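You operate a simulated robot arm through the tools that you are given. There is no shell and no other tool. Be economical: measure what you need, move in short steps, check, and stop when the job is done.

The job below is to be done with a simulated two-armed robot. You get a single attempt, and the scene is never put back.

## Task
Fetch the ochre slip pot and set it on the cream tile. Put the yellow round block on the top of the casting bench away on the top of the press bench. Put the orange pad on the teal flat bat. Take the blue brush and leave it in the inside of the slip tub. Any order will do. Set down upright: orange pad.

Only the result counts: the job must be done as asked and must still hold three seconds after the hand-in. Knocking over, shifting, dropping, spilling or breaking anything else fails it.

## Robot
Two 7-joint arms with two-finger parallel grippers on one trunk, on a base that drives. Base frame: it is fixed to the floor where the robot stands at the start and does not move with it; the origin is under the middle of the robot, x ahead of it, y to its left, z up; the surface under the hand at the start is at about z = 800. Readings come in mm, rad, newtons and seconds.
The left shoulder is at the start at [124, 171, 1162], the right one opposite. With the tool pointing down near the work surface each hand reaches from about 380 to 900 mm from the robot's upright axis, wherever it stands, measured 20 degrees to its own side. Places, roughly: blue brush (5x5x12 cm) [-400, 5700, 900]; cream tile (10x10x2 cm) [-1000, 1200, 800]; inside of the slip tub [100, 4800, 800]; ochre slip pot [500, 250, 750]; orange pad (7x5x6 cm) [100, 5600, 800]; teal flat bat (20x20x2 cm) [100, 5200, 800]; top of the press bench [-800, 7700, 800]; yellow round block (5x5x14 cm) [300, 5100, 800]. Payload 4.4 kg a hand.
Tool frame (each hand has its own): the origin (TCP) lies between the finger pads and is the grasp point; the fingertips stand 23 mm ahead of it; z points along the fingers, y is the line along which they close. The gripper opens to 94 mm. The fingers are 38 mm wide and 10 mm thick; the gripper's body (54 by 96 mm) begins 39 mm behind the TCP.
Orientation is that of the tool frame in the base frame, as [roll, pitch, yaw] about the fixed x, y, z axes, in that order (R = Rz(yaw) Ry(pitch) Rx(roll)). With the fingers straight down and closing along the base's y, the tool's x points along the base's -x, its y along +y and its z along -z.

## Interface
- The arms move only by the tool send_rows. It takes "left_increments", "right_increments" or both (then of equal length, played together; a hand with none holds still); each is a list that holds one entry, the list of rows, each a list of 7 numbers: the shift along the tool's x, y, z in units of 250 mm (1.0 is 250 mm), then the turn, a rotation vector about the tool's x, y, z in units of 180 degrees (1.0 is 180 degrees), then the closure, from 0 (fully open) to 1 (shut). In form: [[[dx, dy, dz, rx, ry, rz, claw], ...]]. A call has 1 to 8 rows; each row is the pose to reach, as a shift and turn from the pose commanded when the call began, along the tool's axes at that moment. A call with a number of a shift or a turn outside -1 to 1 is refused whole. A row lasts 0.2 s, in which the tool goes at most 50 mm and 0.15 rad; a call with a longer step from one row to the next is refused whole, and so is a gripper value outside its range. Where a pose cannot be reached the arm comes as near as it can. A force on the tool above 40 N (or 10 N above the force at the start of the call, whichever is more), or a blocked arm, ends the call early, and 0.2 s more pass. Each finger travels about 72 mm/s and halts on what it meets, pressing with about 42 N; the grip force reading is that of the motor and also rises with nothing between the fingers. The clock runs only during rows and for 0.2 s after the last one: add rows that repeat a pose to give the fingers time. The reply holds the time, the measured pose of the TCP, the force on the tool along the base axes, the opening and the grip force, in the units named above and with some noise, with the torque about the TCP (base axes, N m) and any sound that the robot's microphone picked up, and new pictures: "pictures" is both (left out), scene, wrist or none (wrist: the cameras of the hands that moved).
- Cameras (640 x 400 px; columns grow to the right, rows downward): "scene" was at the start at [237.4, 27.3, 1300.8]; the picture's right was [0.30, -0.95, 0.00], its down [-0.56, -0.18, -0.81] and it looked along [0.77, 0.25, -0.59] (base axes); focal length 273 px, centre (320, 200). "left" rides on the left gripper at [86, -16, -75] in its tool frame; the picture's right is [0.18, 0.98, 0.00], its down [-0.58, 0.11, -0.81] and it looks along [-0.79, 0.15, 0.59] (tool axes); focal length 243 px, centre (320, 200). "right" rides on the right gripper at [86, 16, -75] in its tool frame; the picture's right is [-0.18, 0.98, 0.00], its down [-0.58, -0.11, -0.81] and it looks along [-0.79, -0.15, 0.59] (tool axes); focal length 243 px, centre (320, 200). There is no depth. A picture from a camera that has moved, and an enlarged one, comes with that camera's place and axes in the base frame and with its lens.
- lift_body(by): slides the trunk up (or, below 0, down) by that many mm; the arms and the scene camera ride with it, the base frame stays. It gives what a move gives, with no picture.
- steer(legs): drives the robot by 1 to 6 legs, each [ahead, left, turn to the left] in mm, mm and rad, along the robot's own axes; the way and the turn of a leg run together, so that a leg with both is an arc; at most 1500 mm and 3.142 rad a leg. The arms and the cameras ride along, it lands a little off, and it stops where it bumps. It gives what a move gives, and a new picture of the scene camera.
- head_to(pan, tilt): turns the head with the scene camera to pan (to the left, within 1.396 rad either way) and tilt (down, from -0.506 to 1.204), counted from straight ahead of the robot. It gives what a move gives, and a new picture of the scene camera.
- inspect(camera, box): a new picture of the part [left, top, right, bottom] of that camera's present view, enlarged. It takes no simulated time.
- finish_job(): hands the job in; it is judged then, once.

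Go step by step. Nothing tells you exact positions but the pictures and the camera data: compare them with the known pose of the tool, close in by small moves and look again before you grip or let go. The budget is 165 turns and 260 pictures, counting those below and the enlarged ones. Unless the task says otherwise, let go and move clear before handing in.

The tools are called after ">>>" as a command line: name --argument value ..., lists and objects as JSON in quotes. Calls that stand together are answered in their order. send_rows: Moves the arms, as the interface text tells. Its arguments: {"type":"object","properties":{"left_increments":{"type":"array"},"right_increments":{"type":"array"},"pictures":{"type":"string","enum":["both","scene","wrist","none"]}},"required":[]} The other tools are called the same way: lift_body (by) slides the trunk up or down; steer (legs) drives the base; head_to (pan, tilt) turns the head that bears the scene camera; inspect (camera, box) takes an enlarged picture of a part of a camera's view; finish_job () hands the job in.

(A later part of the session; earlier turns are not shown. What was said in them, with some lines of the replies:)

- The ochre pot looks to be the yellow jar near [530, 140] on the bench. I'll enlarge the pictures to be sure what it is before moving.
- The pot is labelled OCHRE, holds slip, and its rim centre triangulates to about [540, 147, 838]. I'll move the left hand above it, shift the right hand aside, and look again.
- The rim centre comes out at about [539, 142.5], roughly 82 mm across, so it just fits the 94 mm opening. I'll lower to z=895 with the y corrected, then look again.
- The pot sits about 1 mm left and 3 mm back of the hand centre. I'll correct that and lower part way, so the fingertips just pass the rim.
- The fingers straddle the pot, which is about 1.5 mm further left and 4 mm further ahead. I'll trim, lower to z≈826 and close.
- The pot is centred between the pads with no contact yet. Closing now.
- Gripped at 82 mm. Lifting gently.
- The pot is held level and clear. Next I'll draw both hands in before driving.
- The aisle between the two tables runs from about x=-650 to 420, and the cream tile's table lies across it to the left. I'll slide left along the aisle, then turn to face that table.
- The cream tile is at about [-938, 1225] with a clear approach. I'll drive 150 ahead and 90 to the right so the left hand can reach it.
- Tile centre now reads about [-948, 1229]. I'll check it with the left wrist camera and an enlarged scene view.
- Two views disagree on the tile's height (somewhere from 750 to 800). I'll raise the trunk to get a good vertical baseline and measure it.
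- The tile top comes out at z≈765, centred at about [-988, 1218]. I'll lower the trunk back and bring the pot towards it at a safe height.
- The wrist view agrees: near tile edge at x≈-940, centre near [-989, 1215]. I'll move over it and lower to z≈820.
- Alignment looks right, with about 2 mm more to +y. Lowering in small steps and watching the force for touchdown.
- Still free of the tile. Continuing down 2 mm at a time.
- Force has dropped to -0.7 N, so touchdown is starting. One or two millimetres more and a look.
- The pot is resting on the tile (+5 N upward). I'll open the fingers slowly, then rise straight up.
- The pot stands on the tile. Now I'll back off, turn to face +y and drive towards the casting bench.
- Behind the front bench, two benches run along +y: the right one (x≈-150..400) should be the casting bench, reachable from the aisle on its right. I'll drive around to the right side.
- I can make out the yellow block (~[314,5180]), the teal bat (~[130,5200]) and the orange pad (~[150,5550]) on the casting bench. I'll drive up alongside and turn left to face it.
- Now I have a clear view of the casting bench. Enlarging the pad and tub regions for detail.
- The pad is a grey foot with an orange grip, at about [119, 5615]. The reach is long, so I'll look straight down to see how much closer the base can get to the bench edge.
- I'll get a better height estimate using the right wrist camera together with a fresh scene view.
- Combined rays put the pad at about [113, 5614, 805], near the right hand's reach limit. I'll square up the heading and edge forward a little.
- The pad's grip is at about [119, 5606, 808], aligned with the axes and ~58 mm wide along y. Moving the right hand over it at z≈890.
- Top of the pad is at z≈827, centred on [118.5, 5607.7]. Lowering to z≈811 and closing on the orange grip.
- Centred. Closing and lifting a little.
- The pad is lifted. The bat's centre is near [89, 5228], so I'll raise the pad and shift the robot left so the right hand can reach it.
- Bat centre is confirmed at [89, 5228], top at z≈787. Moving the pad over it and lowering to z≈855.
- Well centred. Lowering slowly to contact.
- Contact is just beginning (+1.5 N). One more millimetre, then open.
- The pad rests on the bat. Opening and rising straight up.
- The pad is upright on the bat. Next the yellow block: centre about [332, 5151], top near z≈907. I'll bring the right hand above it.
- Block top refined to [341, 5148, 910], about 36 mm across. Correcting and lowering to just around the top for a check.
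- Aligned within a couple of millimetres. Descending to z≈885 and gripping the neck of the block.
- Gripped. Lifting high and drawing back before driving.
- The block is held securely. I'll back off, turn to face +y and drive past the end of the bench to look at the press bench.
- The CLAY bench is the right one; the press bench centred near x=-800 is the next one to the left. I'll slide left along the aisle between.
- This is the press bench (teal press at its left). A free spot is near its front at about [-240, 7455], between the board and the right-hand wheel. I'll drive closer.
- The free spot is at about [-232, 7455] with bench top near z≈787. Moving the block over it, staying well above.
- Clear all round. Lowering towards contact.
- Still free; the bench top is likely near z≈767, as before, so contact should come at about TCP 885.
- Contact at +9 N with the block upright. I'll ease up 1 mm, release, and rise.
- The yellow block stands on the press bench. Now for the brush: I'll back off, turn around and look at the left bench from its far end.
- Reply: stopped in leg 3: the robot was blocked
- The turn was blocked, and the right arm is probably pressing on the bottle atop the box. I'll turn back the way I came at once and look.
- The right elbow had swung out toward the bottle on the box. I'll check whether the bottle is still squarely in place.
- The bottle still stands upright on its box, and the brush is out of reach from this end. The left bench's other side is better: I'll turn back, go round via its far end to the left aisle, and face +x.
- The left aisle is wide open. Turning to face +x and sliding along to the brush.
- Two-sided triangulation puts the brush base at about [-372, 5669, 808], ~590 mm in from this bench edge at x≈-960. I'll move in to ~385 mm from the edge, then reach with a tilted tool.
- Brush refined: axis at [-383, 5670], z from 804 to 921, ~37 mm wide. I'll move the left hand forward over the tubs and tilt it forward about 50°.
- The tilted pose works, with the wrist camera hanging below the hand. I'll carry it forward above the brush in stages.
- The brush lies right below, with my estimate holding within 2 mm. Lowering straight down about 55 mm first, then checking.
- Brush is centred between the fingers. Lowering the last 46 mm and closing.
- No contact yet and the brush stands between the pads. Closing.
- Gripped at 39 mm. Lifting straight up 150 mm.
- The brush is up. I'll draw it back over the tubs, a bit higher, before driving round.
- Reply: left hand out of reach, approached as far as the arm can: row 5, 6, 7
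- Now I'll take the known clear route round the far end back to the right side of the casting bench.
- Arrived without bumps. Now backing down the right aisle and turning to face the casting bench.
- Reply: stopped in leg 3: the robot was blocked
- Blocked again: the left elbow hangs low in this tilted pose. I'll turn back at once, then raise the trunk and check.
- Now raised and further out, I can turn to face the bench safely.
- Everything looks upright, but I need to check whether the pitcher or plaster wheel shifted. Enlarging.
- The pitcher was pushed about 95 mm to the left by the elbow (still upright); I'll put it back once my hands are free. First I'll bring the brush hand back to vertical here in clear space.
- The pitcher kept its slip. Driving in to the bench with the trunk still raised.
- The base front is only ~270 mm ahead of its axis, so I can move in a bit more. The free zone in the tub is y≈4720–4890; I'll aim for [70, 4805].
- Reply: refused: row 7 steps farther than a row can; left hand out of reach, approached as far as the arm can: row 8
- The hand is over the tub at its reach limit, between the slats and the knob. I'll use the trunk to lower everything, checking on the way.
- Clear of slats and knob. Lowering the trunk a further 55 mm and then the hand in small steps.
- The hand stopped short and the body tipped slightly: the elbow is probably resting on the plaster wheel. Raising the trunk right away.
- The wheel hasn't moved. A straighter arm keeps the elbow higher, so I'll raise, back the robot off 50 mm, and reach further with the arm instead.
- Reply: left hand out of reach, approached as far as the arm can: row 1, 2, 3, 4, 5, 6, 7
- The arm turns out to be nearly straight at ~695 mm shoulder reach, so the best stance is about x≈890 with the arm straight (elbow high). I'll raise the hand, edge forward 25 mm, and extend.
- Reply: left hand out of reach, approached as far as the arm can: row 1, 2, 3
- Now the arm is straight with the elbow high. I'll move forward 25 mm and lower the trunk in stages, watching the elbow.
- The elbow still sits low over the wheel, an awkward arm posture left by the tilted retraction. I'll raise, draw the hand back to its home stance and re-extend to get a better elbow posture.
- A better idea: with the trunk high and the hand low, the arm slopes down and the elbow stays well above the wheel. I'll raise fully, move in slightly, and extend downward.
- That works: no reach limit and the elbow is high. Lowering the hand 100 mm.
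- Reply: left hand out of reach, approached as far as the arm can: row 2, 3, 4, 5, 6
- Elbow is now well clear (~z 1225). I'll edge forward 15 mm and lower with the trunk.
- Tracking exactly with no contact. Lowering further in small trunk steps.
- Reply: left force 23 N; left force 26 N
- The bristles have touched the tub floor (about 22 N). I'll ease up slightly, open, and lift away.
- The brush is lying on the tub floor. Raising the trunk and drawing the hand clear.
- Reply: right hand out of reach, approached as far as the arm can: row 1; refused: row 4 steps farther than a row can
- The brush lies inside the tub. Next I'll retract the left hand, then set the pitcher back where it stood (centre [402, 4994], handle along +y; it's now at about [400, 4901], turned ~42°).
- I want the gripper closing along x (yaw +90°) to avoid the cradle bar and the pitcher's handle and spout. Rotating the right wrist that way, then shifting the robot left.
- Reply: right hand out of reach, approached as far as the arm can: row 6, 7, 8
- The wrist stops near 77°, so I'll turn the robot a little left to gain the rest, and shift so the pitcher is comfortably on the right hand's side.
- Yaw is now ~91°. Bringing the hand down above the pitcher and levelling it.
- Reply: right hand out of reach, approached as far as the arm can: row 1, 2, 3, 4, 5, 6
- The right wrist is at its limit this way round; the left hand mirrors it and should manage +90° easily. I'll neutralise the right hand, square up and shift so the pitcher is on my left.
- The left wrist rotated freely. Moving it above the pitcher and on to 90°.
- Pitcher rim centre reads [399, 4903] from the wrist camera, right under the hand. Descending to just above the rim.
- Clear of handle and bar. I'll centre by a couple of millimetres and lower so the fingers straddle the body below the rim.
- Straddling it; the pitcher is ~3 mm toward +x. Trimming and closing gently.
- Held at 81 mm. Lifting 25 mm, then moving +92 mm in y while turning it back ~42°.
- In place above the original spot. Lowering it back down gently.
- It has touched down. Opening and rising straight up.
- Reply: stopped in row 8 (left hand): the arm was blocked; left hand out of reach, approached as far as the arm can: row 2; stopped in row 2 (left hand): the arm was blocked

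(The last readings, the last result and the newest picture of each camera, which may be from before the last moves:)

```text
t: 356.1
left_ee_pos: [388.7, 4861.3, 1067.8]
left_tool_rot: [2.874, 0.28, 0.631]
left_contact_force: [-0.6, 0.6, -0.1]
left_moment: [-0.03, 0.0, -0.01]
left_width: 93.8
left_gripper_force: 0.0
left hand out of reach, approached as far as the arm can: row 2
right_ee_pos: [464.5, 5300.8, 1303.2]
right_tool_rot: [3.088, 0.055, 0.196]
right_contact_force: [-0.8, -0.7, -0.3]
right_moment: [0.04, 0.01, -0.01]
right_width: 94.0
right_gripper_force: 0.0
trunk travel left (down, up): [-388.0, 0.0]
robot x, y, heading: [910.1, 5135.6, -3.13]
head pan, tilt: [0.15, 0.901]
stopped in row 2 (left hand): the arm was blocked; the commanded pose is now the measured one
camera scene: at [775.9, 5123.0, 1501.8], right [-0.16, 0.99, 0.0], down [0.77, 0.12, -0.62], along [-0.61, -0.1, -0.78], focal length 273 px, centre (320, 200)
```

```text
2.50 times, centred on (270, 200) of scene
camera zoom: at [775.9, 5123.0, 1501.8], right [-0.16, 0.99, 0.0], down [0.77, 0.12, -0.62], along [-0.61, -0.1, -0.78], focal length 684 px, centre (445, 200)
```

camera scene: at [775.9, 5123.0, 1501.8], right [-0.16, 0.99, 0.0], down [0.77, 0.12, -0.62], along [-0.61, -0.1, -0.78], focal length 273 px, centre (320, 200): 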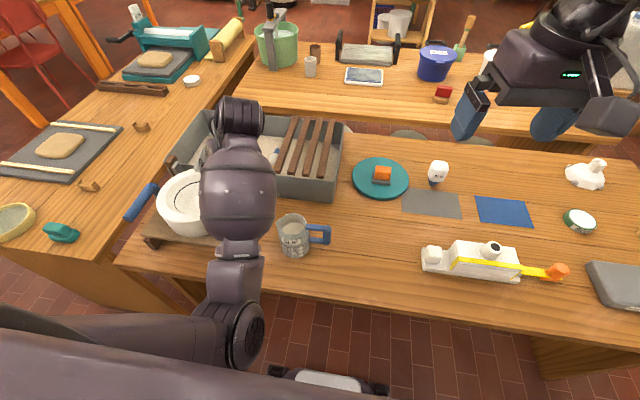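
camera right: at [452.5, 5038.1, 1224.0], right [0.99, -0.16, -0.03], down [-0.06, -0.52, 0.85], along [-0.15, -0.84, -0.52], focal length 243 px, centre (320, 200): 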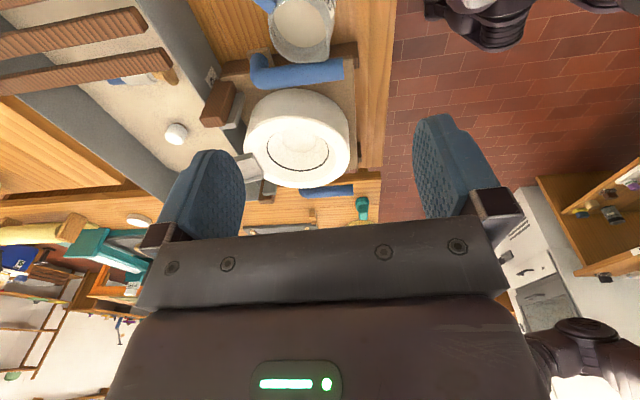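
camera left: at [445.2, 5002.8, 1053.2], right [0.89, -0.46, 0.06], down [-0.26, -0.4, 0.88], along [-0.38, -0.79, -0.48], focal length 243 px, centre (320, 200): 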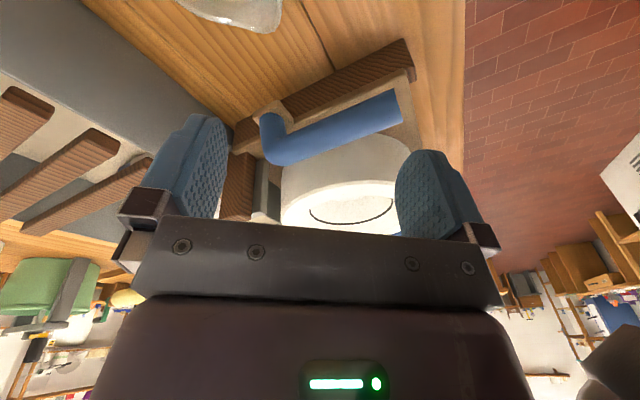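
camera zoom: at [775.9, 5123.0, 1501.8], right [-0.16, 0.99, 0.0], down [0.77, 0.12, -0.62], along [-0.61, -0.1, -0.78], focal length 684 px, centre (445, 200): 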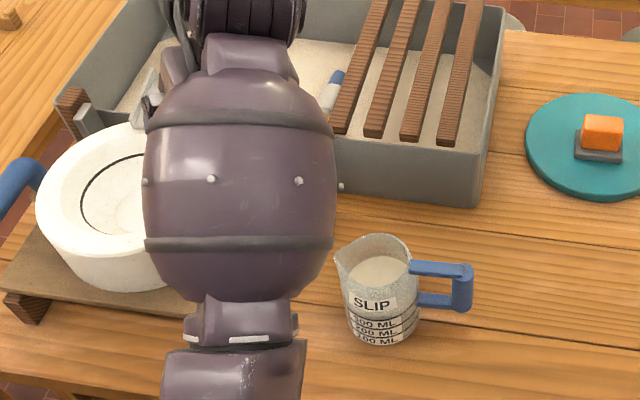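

The pitcher is back with its handle along +y, but the left elbow jammed against my own body as I rose. I'll move the hand forward, left and up to free it.

>>> send_rows --left_increments '[[[-0.1, 0.027, -0.05, 0, 0, 0, 0], [-0.2, 0.054, -0.1, 0, 0, 0, 0], [-0.3, 0.08, -0.15, 0, 0, 0, 0], [-0.41, 0.107, -0.194, 0, 0, 0, 0], [-0.41, 0.107, -0.194, 0, 0, 0, 0]]]' --pictures "scene"

```text
t: 357.0
left_ee_pos: [341.6, 4836.4, 1128.4]
left_tool_rot: [2.767, 0.32, 0.499]
left_contact_force: [0.4, -0.4, -0.3]
left_moment: [0.02, -0.01, 0.0]
left_width: 94.0
left_gripper_force: 0.1
right_ee_pos: [464.5, 5300.7, 1302.3]
right_tool_rot: [3.09, 0.056, 0.196]
right_contact_force: [-0.4, 0.0, -0.6]
right_moment: [0.02, -0.05, -0.01]
right_width: 93.9
right_gripper_force: 0.0
trunk travel left (down, up): [-388.0, 0.0]
robot x, y, heading: [906.7, 5133.3, -3.131]
head pan, tilt: [0.15, 0.901]
stopped in row 4 (left hand): the arm was blocked; the commanded pose is now the measured one
camera scene: at [776.2, 5122.8, 1501.8], right [-0.16, 0.99, 0.0], down [0.77, 0.12, -0.62], along [-0.61, -0.1, -0.78], focal length 273 px, centre (320, 200)
```

scene: 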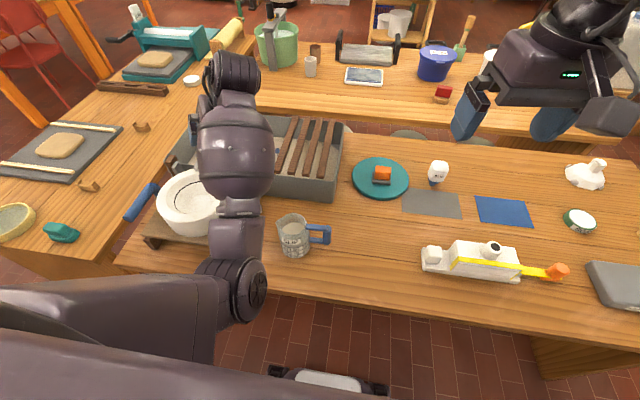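

The hand is clear of everything anyway. I'll back the robot away from the bench with the trunk up, then sort out the arm in free space and verify the bench.

>>> steer --legs '[[-330, 0, 0]]'

>>> inspect --camera "scene" --box '[160, 60, 480, 260]'

```text
t: 359.2
left_ee_pos: [674.2, 4838.3, 1129.2]
left_tool_rot: [2.769, 0.322, 0.501]
left_contact_force: [-0.8, 0.3, 0.0]
left_moment: [-0.01, 0.05, -0.04]
left_width: 93.9
left_gripper_force: 0.1
right_ee_pos: [796.4, 5303.3, 1302.8]
right_tool_rot: [3.088, 0.057, 0.2]
right_contact_force: [-0.1, 0.3, -0.1]
right_moment: [0.03, -0.01, -0.01]
right_width: 94.2
right_gripper_force: 0.0
trunk travel left (down, up): [-388.0, 0.0]
robot x, y, heading: [1237.9, 5140.2, -3.134]
head pan, tilt: [0.15, 0.901]
camera scene: at [1108.0, 5125.6, 1502.0], right [-0.16, 0.99, 0.0], down [0.77, 0.13, -0.62], along [-0.61, -0.1, -0.78], focal length 273 px, centre (320, 200)
```

scene: 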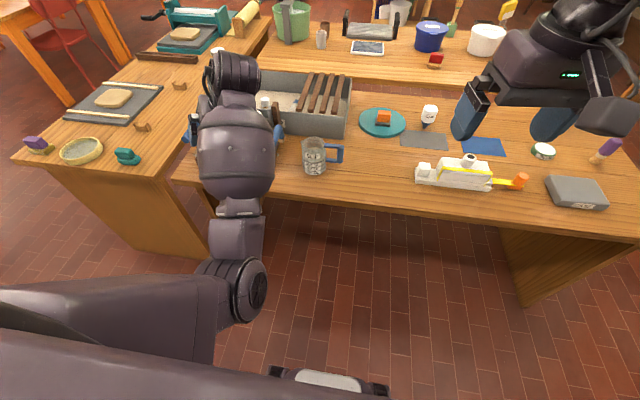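

```text
2.00 times, centred on (320, 160) of scene
camera zoom: at [1108.0, 5125.6, 1502.0], right [-0.16, 0.99, 0.0], down [0.77, 0.13, -0.62], along [-0.61, -0.1, -0.78], focal length 547 px, centre (320, 280)
```

zoom: 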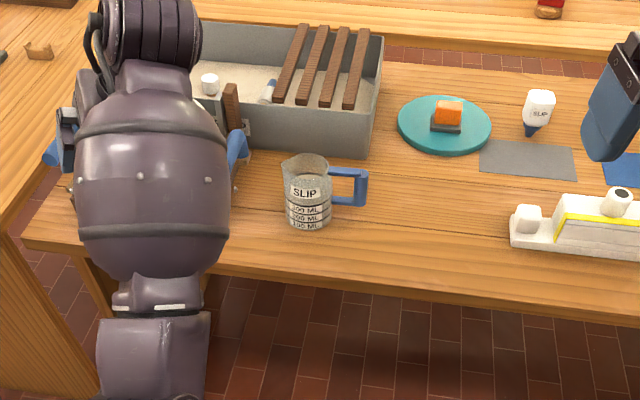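

Bench checks out: pad on bat, brush in tub, pitcher restored. I also want to verify that the water box wasn't shifted, so I'll look at it from here.

>>> head_to --pan -0.45 --tilt 0.5

>>> inspect --camera "scene" --box '[240, 80, 400, 180]'

```text
t: 360.2
left_ee_pos: [673.6, 4837.7, 1127.2]
left_tool_rot: [2.765, 0.321, 0.501]
left_contact_force: [-0.6, -0.6, -0.1]
left_moment: [0.03, -0.04, 0.0]
left_width: 93.9
left_gripper_force: 0.1
right_ee_pos: [795.8, 5302.4, 1302.6]
right_tool_rot: [3.089, 0.055, 0.2]
right_contact_force: [-0.1, 0.3, -0.4]
right_moment: [0.01, -0.01, -0.04]
right_width: 94.0
right_gripper_force: 0.1
trunk travel left (down, up): [-388.0, 0.0]
robot x, y, heading: [1240.4, 5135.2, -3.136]
head pan, tilt: [-0.45, 0.499]
camera scene: at [1099.5, 5176.3, 1535.7], right [0.42, 0.91, 0.0], down [0.43, -0.2, -0.88], along [-0.79, 0.37, -0.48], focal length 273 px, centre (320, 200)
```

scene: 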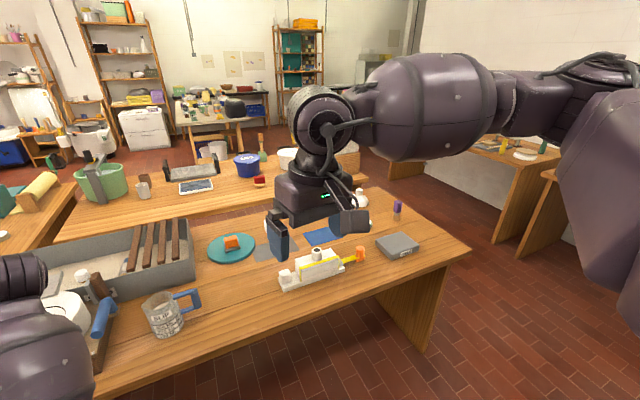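

```text
4.00 times, centred on (320, 130) of scene
camera zoom: at [1099.5, 5176.3, 1535.7], right [0.42, 0.91, 0.0], down [0.43, -0.2, -0.88], along [-0.79, 0.37, -0.48], focal length 1094 px, centre (320, 480)
```

zoom: 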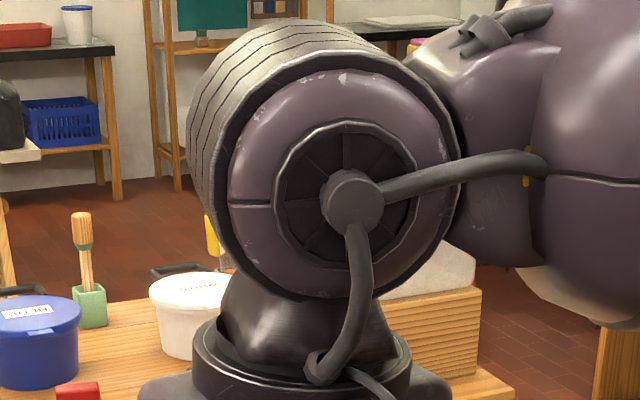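

>>> steer --legs '[[0, -800, 0]]'

>>> head_to --pan 0.0 --tilt 0.5

>>> inspect --camera "scene" --box '[240, 60, 400, 160]'

```text
t: 367.6
left_ee_pos: [665.5, 5631.2, 1128.2]
left_tool_rot: [2.767, 0.321, 0.499]
left_contact_force: [0.1, 0.1, 0.1]
left_moment: [0.01, 0.01, 0.0]
left_width: 93.8
left_gripper_force: 0.0
right_ee_pos: [787.3, 6095.4, 1301.9]
right_tool_rot: [3.088, 0.056, 0.195]
right_contact_force: [-0.8, -0.3, -0.2]
right_moment: [-0.03, 0.01, 0.0]
right_width: 94.2
right_gripper_force: 0.0
trunk travel left (down, up): [-388.0, 0.0]
robot x, y, heading: [1226.4, 5929.0, -3.134]
head pan, tilt: [-0.45, 0.499]
camera scene: at [1091.2, 5969.1, 1535.8], right [0.43, 0.9, 0.0], down [0.43, -0.2, -0.88], along [-0.79, 0.37, -0.48], focal length 273 px, centre (320, 200)
```

scene: 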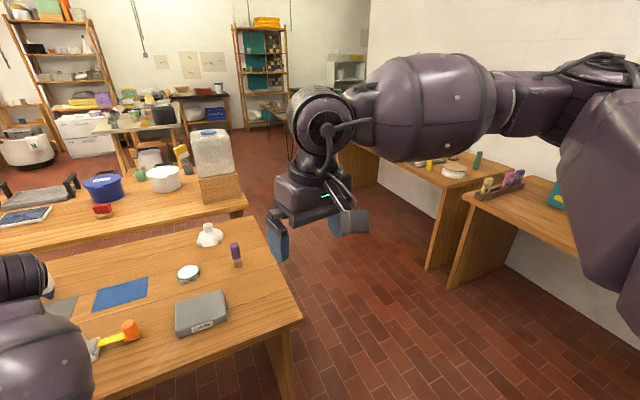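

```text
t: 368.5
left_ee_pos: [664.2, 5630.7, 1127.4]
left_tool_rot: [2.767, 0.322, 0.498]
left_contact_force: [-0.1, -0.3, 0.0]
left_moment: [0.0, 0.02, -0.02]
left_width: 94.0
left_gripper_force: 0.2
right_ee_pos: [787.0, 6095.2, 1302.6]
right_tool_rot: [3.089, 0.055, 0.197]
right_contact_force: [-0.6, 0.6, 0.0]
right_moment: [-0.03, 0.04, 0.04]
right_width: 94.1
right_gripper_force: 0.1
trunk travel left (down, up): [-388.0, 0.0]
robot x, y, heading: [1227.5, 5929.7, -3.13]
head pan, tilt: [0.0, 0.499]
camera scene: at [1082.5, 5929.4, 1535.8], right [-0.01, 1.0, 0.0], down [0.48, 0.0, -0.88], along [-0.88, -0.01, -0.48], focal length 273 px, centre (320, 200)
```

scene: 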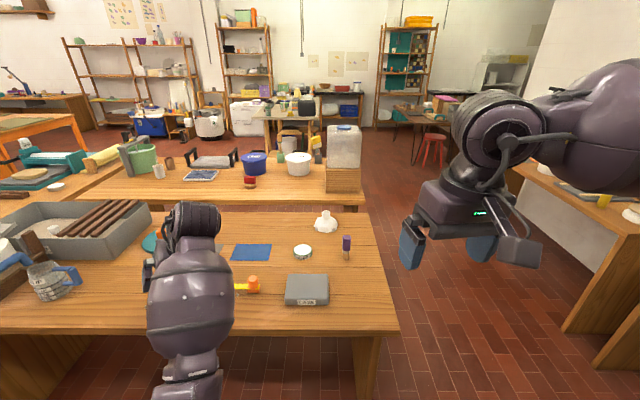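

```text
4.00 times, centred on (320, 110) of scene
camera zoom: at [1082.5, 5929.4, 1535.8], right [-0.01, 1.0, 0.0], down [0.48, 0.0, -0.88], along [-0.88, -0.01, -0.48], focal length 1094 px, centre (320, 560)
```

zoom: 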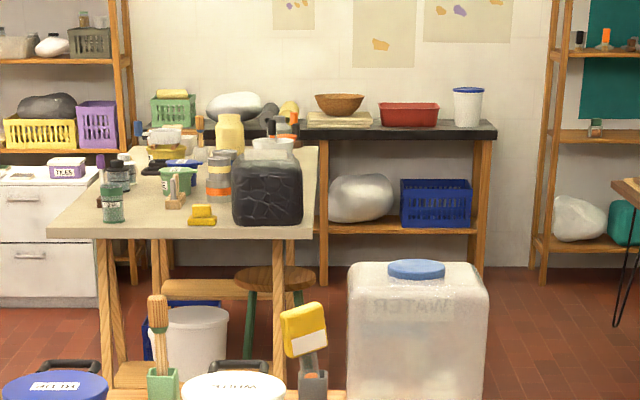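

>>> inspect --camera "scene" --box '[280, 120, 400, 220]'

```text
4.00 times, centred on (340, 170) of scene
camera zoom: at [1082.5, 5929.4, 1535.8], right [-0.01, 1.0, 0.0], down [0.48, 0.0, -0.88], along [-0.88, -0.01, -0.48], focal length 1094 px, centre (240, 320)
```

zoom: 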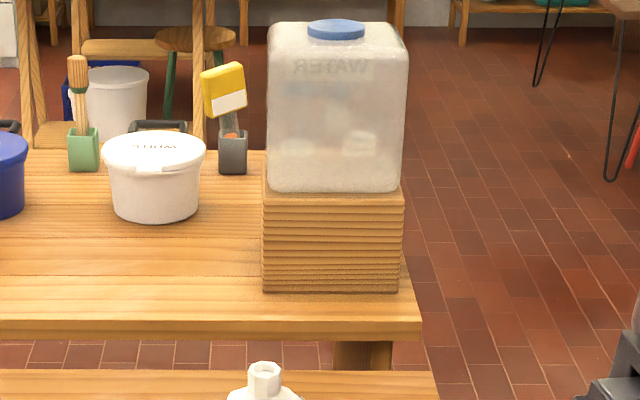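

The water box measures at the same place as before (within a few mm), the cradle bar too, and all four items are where they should be with both hands clear. Handing in.

>>> finish_job

```text
The job is handed in.
```

The job is handed in with all four items placed: the ochre pot is on the cream tile and the yellow block is on the press bench. The orange pad is upright on the teal bat, and the blue brush is lying inside the slip tub.

Along the way my elbow pushed the slip pitcher on the casting bench about 95 mm. It stayed upright and showed no spill. I set it back where it had stood to within a few millimetres, with its handle turned back the way it was.

An elbow probably also pressed the water bottle's box and the plaster wheel. Afterwards the box, and the cradle bar beside the wheel, measured within a few millimetres of their earlier positions.
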